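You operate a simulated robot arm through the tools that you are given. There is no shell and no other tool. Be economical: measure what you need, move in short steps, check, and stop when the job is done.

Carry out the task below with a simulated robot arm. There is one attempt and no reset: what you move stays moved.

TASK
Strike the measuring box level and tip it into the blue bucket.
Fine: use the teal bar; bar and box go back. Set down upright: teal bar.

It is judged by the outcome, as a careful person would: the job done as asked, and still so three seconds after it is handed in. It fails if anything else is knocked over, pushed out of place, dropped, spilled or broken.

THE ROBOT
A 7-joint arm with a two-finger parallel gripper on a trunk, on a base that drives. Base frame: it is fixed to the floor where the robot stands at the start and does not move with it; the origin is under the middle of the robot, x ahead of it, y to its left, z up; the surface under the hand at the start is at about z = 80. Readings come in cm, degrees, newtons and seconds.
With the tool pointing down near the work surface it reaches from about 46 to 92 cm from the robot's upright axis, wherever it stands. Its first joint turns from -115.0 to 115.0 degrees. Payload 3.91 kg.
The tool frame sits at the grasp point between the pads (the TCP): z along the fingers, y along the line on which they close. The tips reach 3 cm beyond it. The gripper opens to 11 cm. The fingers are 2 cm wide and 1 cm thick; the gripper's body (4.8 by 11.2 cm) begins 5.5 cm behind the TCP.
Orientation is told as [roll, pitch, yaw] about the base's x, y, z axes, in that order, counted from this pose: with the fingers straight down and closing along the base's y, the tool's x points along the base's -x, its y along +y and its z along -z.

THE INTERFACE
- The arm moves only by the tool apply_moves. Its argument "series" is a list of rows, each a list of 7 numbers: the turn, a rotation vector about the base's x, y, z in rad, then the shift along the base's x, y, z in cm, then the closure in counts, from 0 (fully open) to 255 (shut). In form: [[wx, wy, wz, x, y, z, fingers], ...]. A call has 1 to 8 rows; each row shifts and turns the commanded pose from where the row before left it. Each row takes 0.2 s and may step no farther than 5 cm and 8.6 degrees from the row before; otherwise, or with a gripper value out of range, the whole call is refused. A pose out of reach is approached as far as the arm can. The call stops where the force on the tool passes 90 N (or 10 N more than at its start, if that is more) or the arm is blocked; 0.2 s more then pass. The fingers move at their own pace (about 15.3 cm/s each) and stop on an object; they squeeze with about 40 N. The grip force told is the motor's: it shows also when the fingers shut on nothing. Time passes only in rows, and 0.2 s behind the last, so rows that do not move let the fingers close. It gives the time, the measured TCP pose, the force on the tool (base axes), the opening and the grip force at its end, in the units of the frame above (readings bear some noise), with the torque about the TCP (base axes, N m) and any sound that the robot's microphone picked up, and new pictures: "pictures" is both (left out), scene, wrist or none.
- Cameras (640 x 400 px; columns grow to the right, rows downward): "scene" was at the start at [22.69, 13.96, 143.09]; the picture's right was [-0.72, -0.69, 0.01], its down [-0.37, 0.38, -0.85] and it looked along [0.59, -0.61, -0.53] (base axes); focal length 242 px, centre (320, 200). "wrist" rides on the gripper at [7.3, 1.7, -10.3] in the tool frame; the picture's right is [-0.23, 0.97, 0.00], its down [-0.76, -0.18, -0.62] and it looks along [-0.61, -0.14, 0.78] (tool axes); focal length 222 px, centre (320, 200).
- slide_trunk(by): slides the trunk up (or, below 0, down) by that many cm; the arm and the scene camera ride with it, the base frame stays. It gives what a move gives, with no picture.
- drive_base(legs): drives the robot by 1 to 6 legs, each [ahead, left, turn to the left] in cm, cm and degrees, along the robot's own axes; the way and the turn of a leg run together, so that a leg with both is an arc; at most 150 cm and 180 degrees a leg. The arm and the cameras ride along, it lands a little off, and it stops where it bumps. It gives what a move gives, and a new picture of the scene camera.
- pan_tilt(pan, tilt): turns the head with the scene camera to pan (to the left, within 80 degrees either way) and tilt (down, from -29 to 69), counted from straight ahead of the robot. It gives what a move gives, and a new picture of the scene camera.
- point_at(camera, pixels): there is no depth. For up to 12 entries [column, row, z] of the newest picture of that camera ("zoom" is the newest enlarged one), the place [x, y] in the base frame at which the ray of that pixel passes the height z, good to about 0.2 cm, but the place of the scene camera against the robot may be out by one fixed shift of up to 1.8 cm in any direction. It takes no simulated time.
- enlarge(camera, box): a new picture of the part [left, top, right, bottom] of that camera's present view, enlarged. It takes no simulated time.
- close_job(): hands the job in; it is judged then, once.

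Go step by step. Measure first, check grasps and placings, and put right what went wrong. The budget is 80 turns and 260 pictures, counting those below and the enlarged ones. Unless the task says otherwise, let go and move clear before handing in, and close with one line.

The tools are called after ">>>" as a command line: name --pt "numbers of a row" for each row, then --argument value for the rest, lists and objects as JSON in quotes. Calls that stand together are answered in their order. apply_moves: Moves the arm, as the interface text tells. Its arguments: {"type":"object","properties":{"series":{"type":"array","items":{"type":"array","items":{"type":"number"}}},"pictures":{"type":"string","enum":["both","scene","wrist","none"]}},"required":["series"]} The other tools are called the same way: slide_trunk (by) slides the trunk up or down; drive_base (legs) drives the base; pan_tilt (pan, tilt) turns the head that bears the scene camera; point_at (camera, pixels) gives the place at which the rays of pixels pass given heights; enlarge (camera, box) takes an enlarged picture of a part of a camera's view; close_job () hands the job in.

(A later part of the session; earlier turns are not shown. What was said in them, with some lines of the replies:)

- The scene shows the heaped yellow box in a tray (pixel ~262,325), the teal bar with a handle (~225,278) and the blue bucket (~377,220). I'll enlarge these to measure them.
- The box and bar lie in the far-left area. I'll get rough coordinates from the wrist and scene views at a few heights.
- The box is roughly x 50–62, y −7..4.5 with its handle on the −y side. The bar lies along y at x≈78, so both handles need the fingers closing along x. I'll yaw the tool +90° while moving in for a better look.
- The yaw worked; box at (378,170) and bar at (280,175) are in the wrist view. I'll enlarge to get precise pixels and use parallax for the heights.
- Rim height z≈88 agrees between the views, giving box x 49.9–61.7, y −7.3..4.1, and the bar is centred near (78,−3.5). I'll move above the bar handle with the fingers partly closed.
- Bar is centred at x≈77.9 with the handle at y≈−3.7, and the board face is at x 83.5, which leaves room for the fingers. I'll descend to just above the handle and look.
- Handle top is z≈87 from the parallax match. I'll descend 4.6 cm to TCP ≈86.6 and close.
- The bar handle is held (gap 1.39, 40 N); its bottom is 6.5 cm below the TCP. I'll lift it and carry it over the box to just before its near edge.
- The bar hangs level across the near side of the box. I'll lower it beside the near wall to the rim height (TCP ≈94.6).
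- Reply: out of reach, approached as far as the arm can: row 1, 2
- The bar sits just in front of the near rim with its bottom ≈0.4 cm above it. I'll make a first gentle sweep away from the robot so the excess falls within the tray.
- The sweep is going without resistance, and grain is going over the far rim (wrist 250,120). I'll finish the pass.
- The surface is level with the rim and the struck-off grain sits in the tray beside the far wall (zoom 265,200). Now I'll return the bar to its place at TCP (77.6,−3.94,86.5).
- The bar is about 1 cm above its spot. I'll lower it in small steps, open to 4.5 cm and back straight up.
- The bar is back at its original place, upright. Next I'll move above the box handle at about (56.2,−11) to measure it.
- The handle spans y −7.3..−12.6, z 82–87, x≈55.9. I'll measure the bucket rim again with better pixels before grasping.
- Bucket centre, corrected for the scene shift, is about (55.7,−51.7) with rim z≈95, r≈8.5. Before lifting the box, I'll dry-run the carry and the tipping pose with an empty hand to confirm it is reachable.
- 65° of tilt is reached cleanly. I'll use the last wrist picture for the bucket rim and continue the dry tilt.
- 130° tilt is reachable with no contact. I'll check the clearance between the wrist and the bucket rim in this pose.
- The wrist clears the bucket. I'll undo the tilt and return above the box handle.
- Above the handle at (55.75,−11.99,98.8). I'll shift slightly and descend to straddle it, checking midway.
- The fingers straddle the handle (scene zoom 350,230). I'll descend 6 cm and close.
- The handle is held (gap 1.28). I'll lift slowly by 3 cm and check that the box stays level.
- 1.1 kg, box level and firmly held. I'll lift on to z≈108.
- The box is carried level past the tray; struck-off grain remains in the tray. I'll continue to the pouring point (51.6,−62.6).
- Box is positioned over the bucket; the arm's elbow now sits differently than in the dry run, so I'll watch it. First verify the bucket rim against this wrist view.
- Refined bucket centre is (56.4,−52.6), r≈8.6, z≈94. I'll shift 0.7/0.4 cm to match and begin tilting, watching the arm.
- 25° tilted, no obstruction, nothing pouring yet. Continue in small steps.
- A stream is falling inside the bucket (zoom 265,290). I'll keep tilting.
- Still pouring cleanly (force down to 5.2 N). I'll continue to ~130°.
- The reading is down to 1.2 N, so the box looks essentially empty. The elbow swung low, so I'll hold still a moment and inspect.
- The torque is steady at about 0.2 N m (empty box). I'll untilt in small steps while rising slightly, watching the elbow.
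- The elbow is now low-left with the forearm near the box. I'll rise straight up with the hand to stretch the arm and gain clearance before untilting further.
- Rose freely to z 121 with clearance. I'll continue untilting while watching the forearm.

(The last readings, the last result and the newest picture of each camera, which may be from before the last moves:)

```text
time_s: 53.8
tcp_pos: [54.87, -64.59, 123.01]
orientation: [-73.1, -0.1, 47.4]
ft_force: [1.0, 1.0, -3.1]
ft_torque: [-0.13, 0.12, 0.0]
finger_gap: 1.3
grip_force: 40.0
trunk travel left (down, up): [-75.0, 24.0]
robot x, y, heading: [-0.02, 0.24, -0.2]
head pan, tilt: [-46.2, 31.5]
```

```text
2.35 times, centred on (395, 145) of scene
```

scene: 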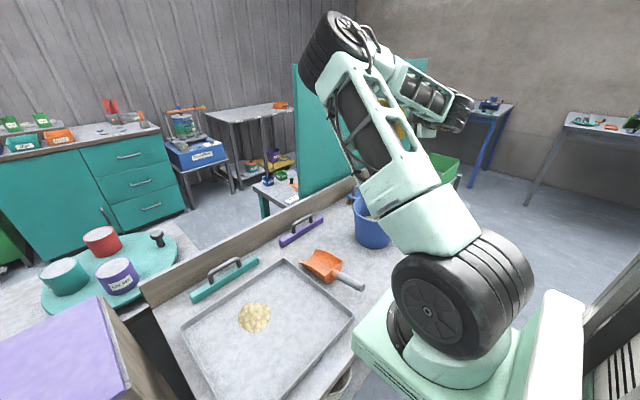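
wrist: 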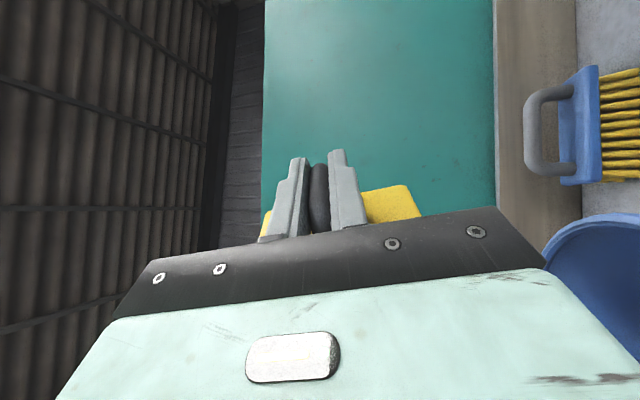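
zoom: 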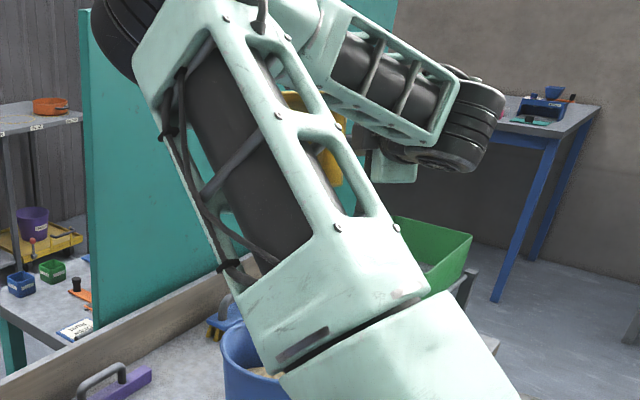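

The elbow is rising again, all clear. I'll finish untilting (9 more rows).

>>> apply_moves --pt "0.0967 0.1041 0 0 0 0 255" --pt "0.0967 0.1041 0 0 0 0 255" --pt "0.0967 0.1041 0 0 0 0 255" --pt "0.0967 0.1041 0 0 0 0 255" --pictures "scene"

>>> apply_moves --pt "0.0967 0.1041 0 0 0 0 255" --pt "0.0967 0.1041 0 0 0 0 255" --pt "0.0967 0.1041 0 0 0 0 255" --pt "0.0967 0.1041 0 0 0 0 255" --pt "0.0967 0.1041 0 0 0 0 255" --pt "0 0 0 0 0 0 255" --pictures "both"

```text
time_s: 54.8
tcp_pos: [54.81, -64.73, 123.05]
orientation: [-40.6, -0.2, 47.3]
ft_force: [-0.2, -0.3, -1.7]
ft_torque: [-0.1, 0.16, 0.0]
finger_gap: 1.27
grip_force: 39.7
trunk travel left (down, up): [-75.0, 24.0]
robot x, y, heading: [0.25, 0.28, 0.0]
head pan, tilt: [-46.2, 31.5]
```

scene: 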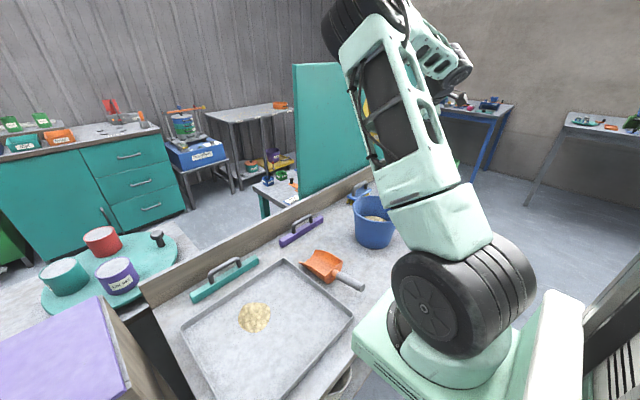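

```text
time_s: 56.2
tcp_pos: [54.74, -64.72, 123.1]
orientation: [0.1, -0.3, 47.0]
ft_force: [0.5, -0.5, -1.1]
ft_torque: [-0.14, 0.12, -0.04]
finger_gap: 1.31
grip_force: 40.6
trunk travel left (down, up): [-75.0, 24.0]
robot x, y, heading: [-0.25, -0.29, -0.0]
head pan, tilt: [-46.2, 31.5]
```

scene: 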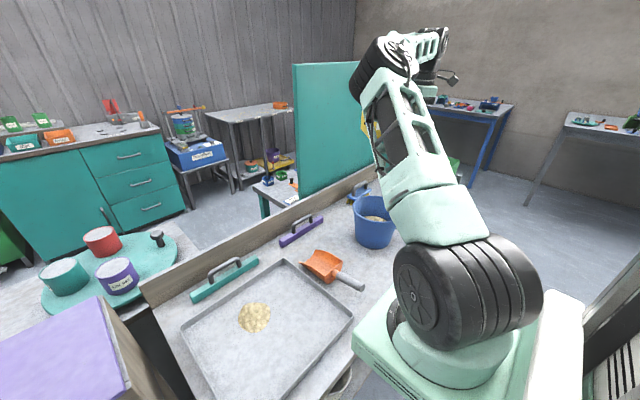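
wrist: 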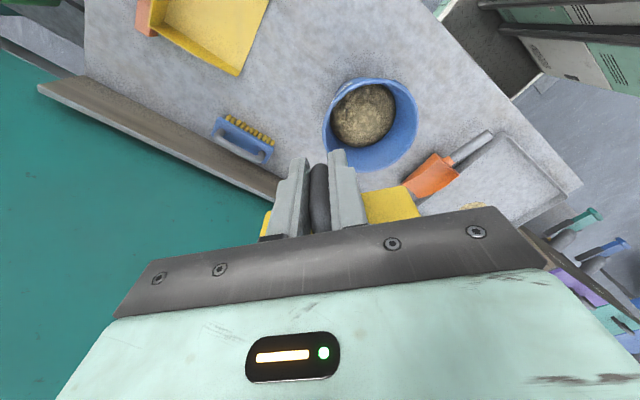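

The grain is in the bucket (wrist 365,110) with none outside. I'll check where the struck-off heap lies relative to the box's footprint.

>>> enlarge --camera "scene" --box '[170, 250, 360, 400]'

>>> point_at --camera "scene" --pixels '[[239, 317, 80.5], [271, 317, 80.5], [255, 303, 80.5], [253, 333, 80.5], [246, 329, 80.5], [266, 326, 80.5], [184, 325, 81], [290, 261, 81], [352, 316, 81]]'

```text
2.67 times, centred on (265, 325) of scene
```

zoom: 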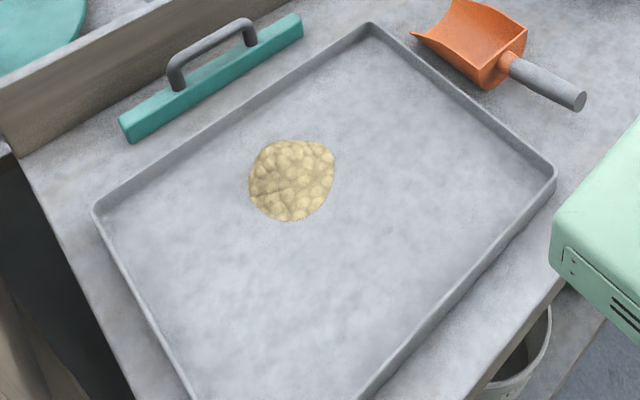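

```text
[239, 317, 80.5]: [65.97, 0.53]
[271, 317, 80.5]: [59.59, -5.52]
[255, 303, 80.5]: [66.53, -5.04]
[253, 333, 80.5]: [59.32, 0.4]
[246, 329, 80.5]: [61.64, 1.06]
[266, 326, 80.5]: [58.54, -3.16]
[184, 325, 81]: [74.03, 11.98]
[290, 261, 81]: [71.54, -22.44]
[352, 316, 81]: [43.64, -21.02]
```

The mound sits where the box's far wall was (it piled against it), so I'll return the box to its original spot and lower it carefully. First carry it back above the tray.

>>> apply_moves --pt "0 0 0.05 0.1 2 -0.5 255" --pt "0 0 0.1 0.1 3.8 -1 255" --pt "0 0 0.1 0.1 4 -1 255" --pt "0 0 0.1 0.1 4 -1 255" --pt "0 0 0.1 0.1 4 -1 255" --pt "0 0 0.1 0.1 4 -1 255" --pt "0 0 0.1 0.1 4 -1 255" --pt "0 0 0.1 0.1 4 -1 255" --pictures "scene"

>>> apply_moves --pt "0 0 0 0.1 4 -1 255" --pt "0 0 0 0.1 4 -1 255" --pt "0 0 0 0.1 4 -1 255" --pt "0 0 0 0.1 4 -1 255" --pt "0 0 0 0 3.6 -1 255" --pt "0 0 0 0 2.5 -1 255" --pt "0 0 0 0 1.4 -1 255" --pt "0 0 0 0 0 0 255" --pictures "both"

```text
time_s: 58.0
tcp_pos: [55.98, -34.92, 115.22]
orientation: [0.0, -0.3, 90.1]
ft_force: [-1.0, -0.3, -2.3]
ft_torque: [-0.13, -0.02, -0.03]
finger_gap: 1.3
grip_force: 39.3
trunk travel left (down, up): [-75.0, 24.0]
robot x, y, heading: [0.01, 0.18, 0.2]
head pan, tilt: [-46.2, 31.5]
```

scene: 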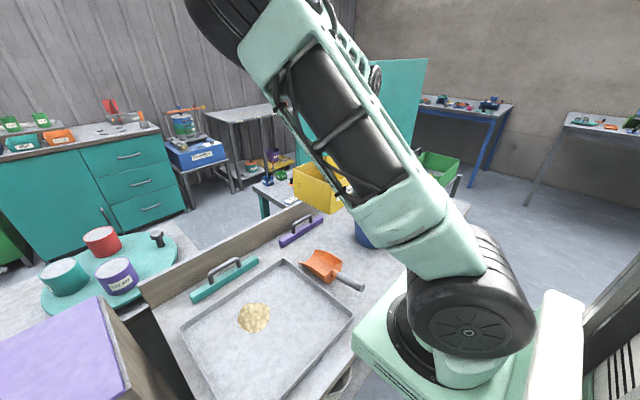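

```text
time_s: 59.8
tcp_pos: [55.79, -11.29, 108.51]
orientation: [0.0, -0.4, 90.0]
ft_force: [-0.1, 0.4, -1.2]
ft_torque: [-0.16, 0.01, -0.02]
finger_gap: 1.28
grip_force: 40.4
trunk travel left (down, up): [-75.0, 24.0]
robot x, y, heading: [-0.14, -0.27, -0.2]
head pan, tilt: [-46.2, 31.5]
```

scene: 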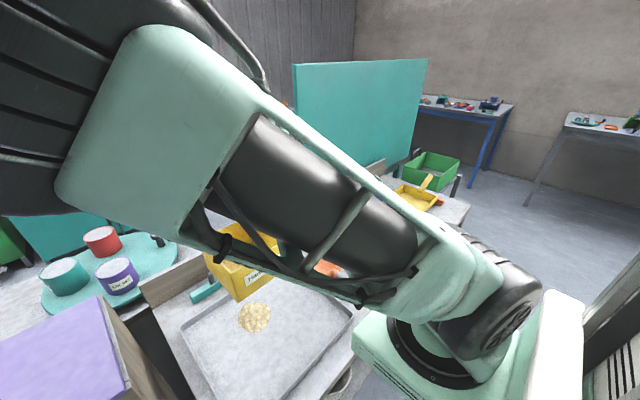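
wrist: 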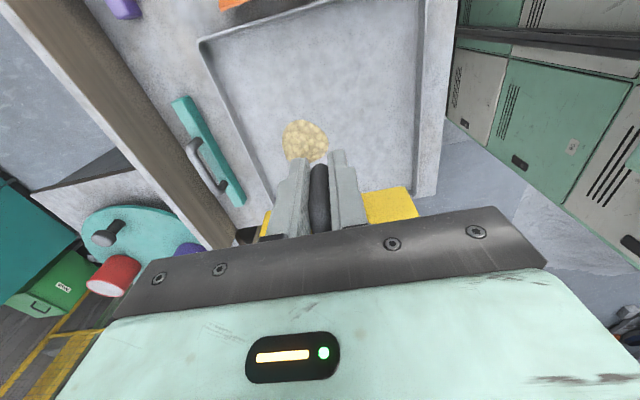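

>>> point_at --camera "wrist" --pixels '[[283, 135, 80.5], [328, 145, 80.5], [303, 119, 80.5], [326, 135, 80.5], [287, 158, 80.5]]'

>>> apply_moves --pt "0 0 0 0.15 0 -3 255" --pt "0 0 0 0 0 -4 255" --pt "0 0 0 0 0 -4 255" --pt "0 0 0 0 0 -4 255" --pt "0 0 0 0 0 -3 255" --pt "0 0 0 0 0 -2 255" --pt "0 0 0 0 0 0 255" --pictures "both"

>>> enlarge --camera "scene" --box '[170, 240, 360, 390]'

```text
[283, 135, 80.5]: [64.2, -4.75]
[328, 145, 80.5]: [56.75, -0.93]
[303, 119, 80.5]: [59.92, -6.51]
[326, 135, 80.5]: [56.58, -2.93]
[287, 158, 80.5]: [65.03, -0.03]
```

```text
time_s: 61.4
tcp_pos: [55.85, -11.39, 88.24]
orientation: [0.1, -0.3, 90.0]
ft_force: [-0.5, -0.5, -2.3]
ft_torque: [-0.18, -0.01, -0.03]
finger_gap: 1.29
grip_force: 39.8
trunk travel left (down, up): [-75.0, 24.0]
robot x, y, heading: [-0.11, 0.04, 0.2]
head pan, tilt: [-46.2, 31.5]
```

scene: 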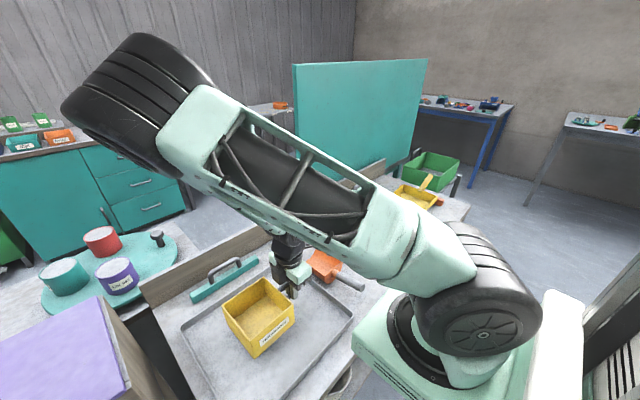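
wrist: 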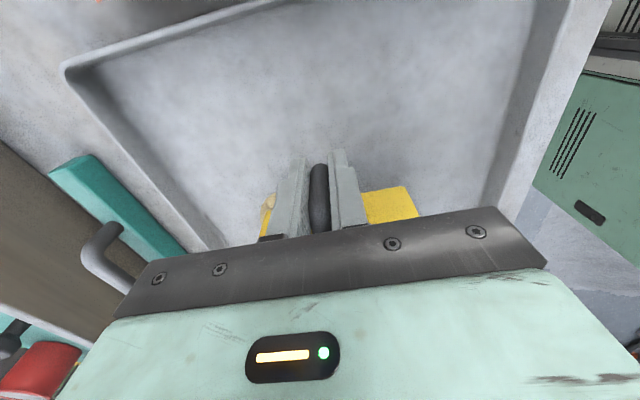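

```text
2.67 times, centred on (265, 315) of scene
```

zoom: 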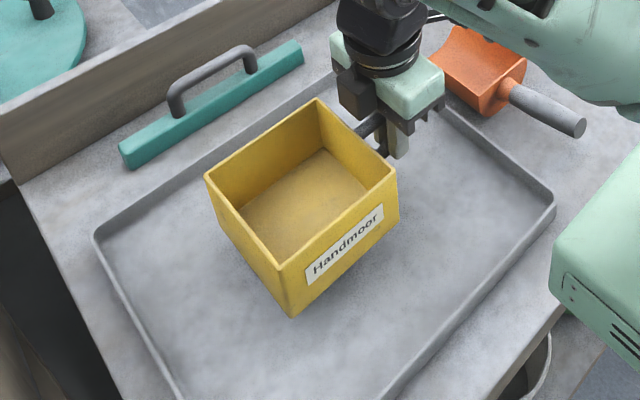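

The box is empty and upright. I'll lower the last 3.6 cm gently, reading the force.

>>> apply_moves --pt "0 0 0 0.05 0.05 -1.2 255" --pt "0 0 0 0 0 -1 255" --pt "0 0 0 0 0 -0.6 255" --pt "0 0 0 0 0 -0.4 255" --pt "0 0 0 0 0 -0.2 255" --pt "0 0 0 0 0 0 255" --pictures "none"

```text
time_s: 62.8
tcp_pos: [56.21, -11.44, 84.94]
orientation: [-0.1, -0.5, 90.0]
ft_force: [-0.2, 0.0, -2.1]
ft_torque: [-0.17, 0.02, -0.04]
finger_gap: 1.29
grip_force: 40.3
trunk travel left (down, up): [-75.0, 24.0]
robot x, y, heading: [0.27, -0.14, 0.2]
head pan, tilt: [-46.2, 31.5]
```

>>> apply_moves --pt "0 0 0 0 0 -0.15 255" --pt "0 0 0 0 0 -0.1 255" --pt "0 0 0 0 0 0 255" --pictures "none"

```text
time_s: 63.6
tcp_pos: [56.19, -11.26, 84.95]
orientation: [0.0, -0.4, 90.1]
ft_force: [-0.6, -0.1, -2.3]
ft_torque: [-0.19, -0.04, 0.02]
finger_gap: 1.32
grip_force: 39.3
trunk travel left (down, up): [-75.0, 24.0]
robot x, y, heading: [0.21, -0.04, 0.3]
head pan, tilt: [-46.2, 31.5]
```

>>> apply_moves --pt "0 0 0 0 0 -0.1 255" --pt "0 0 0 0 0 -0.1 255" --pt "0 0 0 0 0 0 255" --pictures "none"

```text
time_s: 64.4
tcp_pos: [56.29, -11.26, 84.78]
orientation: [-0.1, -0.2, 90.0]
ft_force: [-4.9, -1.5, 45.4]
ft_torque: [1.68, 0.45, -0.01]
finger_gap: 1.28
grip_force: 40.1
trunk travel left (down, up): [-75.0, 24.0]
robot x, y, heading: [0.23, -0.17, 0.1]
head pan, tilt: [-46.2, 31.5]
```

Contact with the tray at the original height. I'll ease off slightly, open, and rise clear.

>>> apply_moves --pt "0 0 0 0 0 0.1 255" --pt "0 0 0 0 0 0 255" --pt "0 0 0 0 0 0 150" --pt "0 0 0 0 0 0 150" --pt "0 0 0 0 0 2 150" --pt "0 0 0 0 0 4 150" --pt "0 0 0 0 0 4 150" --pt "0 0 0 0 0 4 150" --pictures "both"

>>> enlarge --camera "scene" --box '[140, 220, 380, 370]'

>>> enlarge --camera "wrist" --box '[220, 30, 460, 180]'

```text
time_s: 66.2
tcp_pos: [56.28, -11.44, 98.99]
orientation: [0.1, -0.5, 90.0]
ft_force: [0.6, 0.0, -0.3]
ft_torque: [0.01, 0.03, 0.01]
finger_gap: 4.52
grip_force: 0.1
trunk travel left (down, up): [-75.0, 24.0]
robot x, y, heading: [0.02, 0.24, -0.1]
head pan, tilt: [-46.2, 31.5]
```

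scene: 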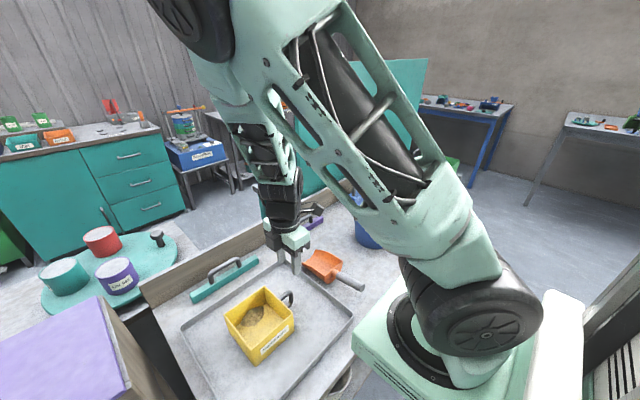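
wrist: 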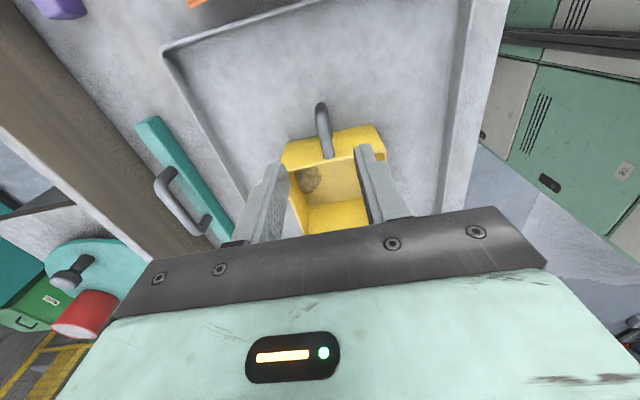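

```text
2.67 times, centred on (260, 295) of scene
```

zoom: 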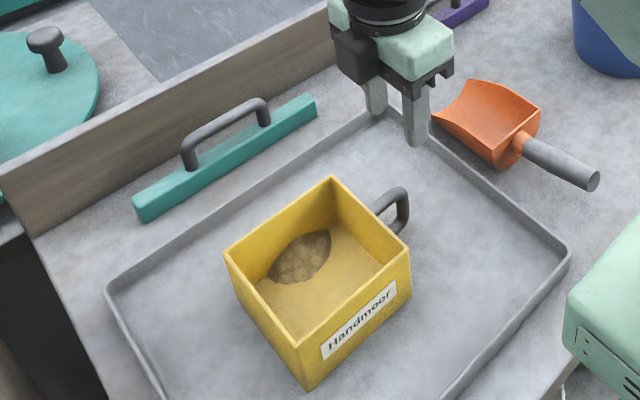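

```text
2.67 times, centred on (340, 105) of wrist
```

zoom: 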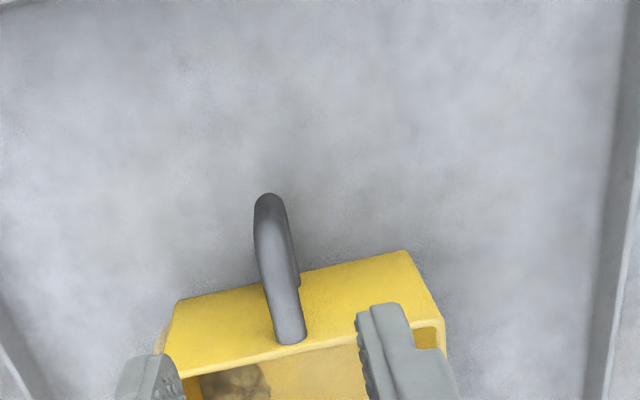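

The box is back and empty (the mound shows through at its far wall). I'll compare its pose more exactly with the earlier same-crop picture.

>>> enlarge --camera "scene" --box '[200, 260, 340, 380]'

```text
3.33 times, centred on (270, 320) of scene
```

zoom: 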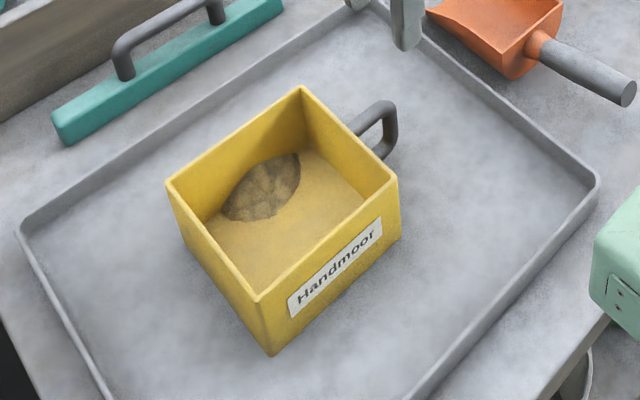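

The box is upright, within ~0.4 cm of its original place. I'll raise the arm clear and do a last check on the bucket area.

>>> apply_moves --pt "0 0 0 0 0 4 0" --pt "0 0 0 1 -3 4 0" --pt "0 0 0 1 -4 4 0" --pt "0 0 0 1 -4 4 0" --pt "0 0 0 1 -4 3 0" --pt "0 0 0 0 -4 0 0" --pt "0 0 0 0 -4 0 0" --pt "0 0 0 0 0 0 0" --pictures "both"

>>> enlarge --camera "scene" --box '[300, 130, 460, 270]'

```text
refused: row 2 steps farther than a row can; nothing moved
```

```text
2.86 times, centred on (380, 200) of scene
```

zoom: 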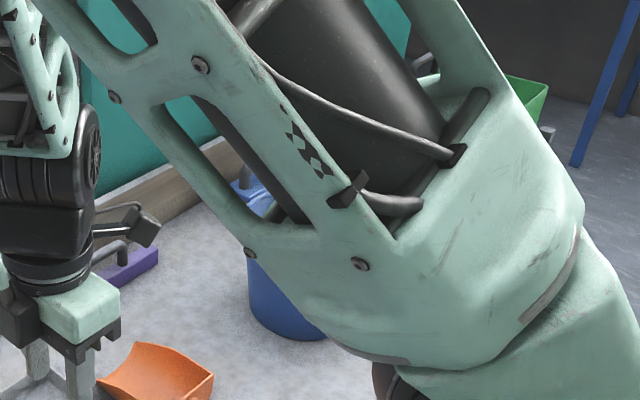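

A step was too long, so nothing moved; I'll repeat with shorter rows.

>>> apply_moves --pt "0 0 0 0 0 4 150" --pt "0 0 0 1 -2 4 150" --pt "0 0 0 1 -2 4 150" --pt "0 0 0 1 -3 3 150" --pt "0 0 0 1 -3 3 150" --pt "0 0 0 0 -4 0 150" --pt "0 0 0 0 -4 0 150" --pt "0 0 0 0 0 0 150" --pictures "both"

>>> enlarge --camera "scene" --box '[300, 130, 460, 270]'

```text
time_s: 68.0
tcp_pos: [60.07, -29.37, 116.64]
orientation: [0.1, -0.5, 90.0]
ft_force: [-1.0, -0.3, -0.3]
ft_torque: [-0.02, 0.01, 0.0]
finger_gap: 4.53
grip_force: 0.0
trunk travel left (down, up): [-75.0, 24.0]
robot x, y, heading: [0.01, -0.06, -0.2]
head pan, tilt: [-46.2, 31.5]
```

scene: 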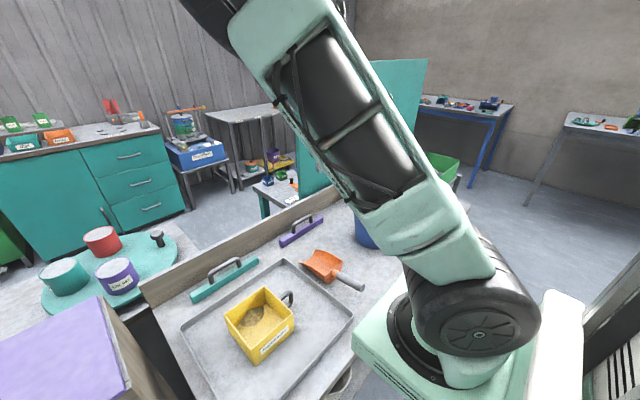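
wrist: 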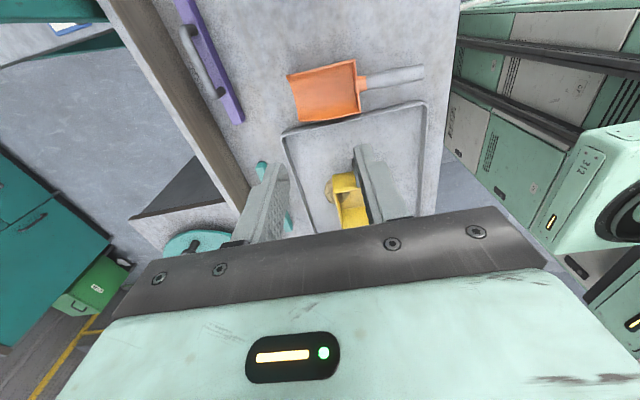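

```text
2.86 times, centred on (380, 200) of scene
```

zoom: 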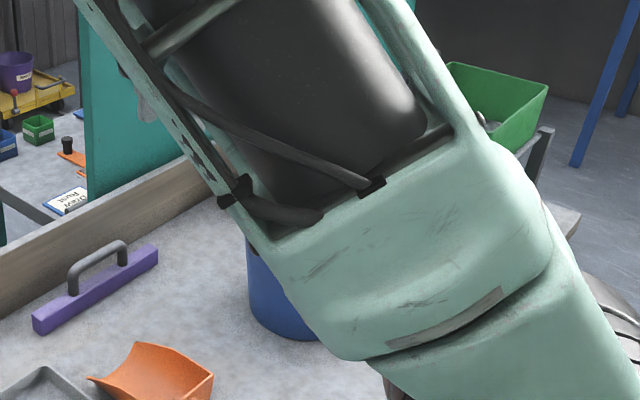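

The box and the teal bar are back in place and upright. The earlier high wrist view showed the grain in the bucket with the table clean around it, and the arm is now clear. I'll hand in.

>>> close_job

```text
The job is handed in.
```

I struck the measuring box level with the teal bar, tipped it into the blue bucket, and put bar and box back upright; the box is within about 0.4 cm of its old spot. Nothing spilled outside the bucket. The grain struck off the top is in the tray, right where the box stands, so part of that mound shows inside the empty box.
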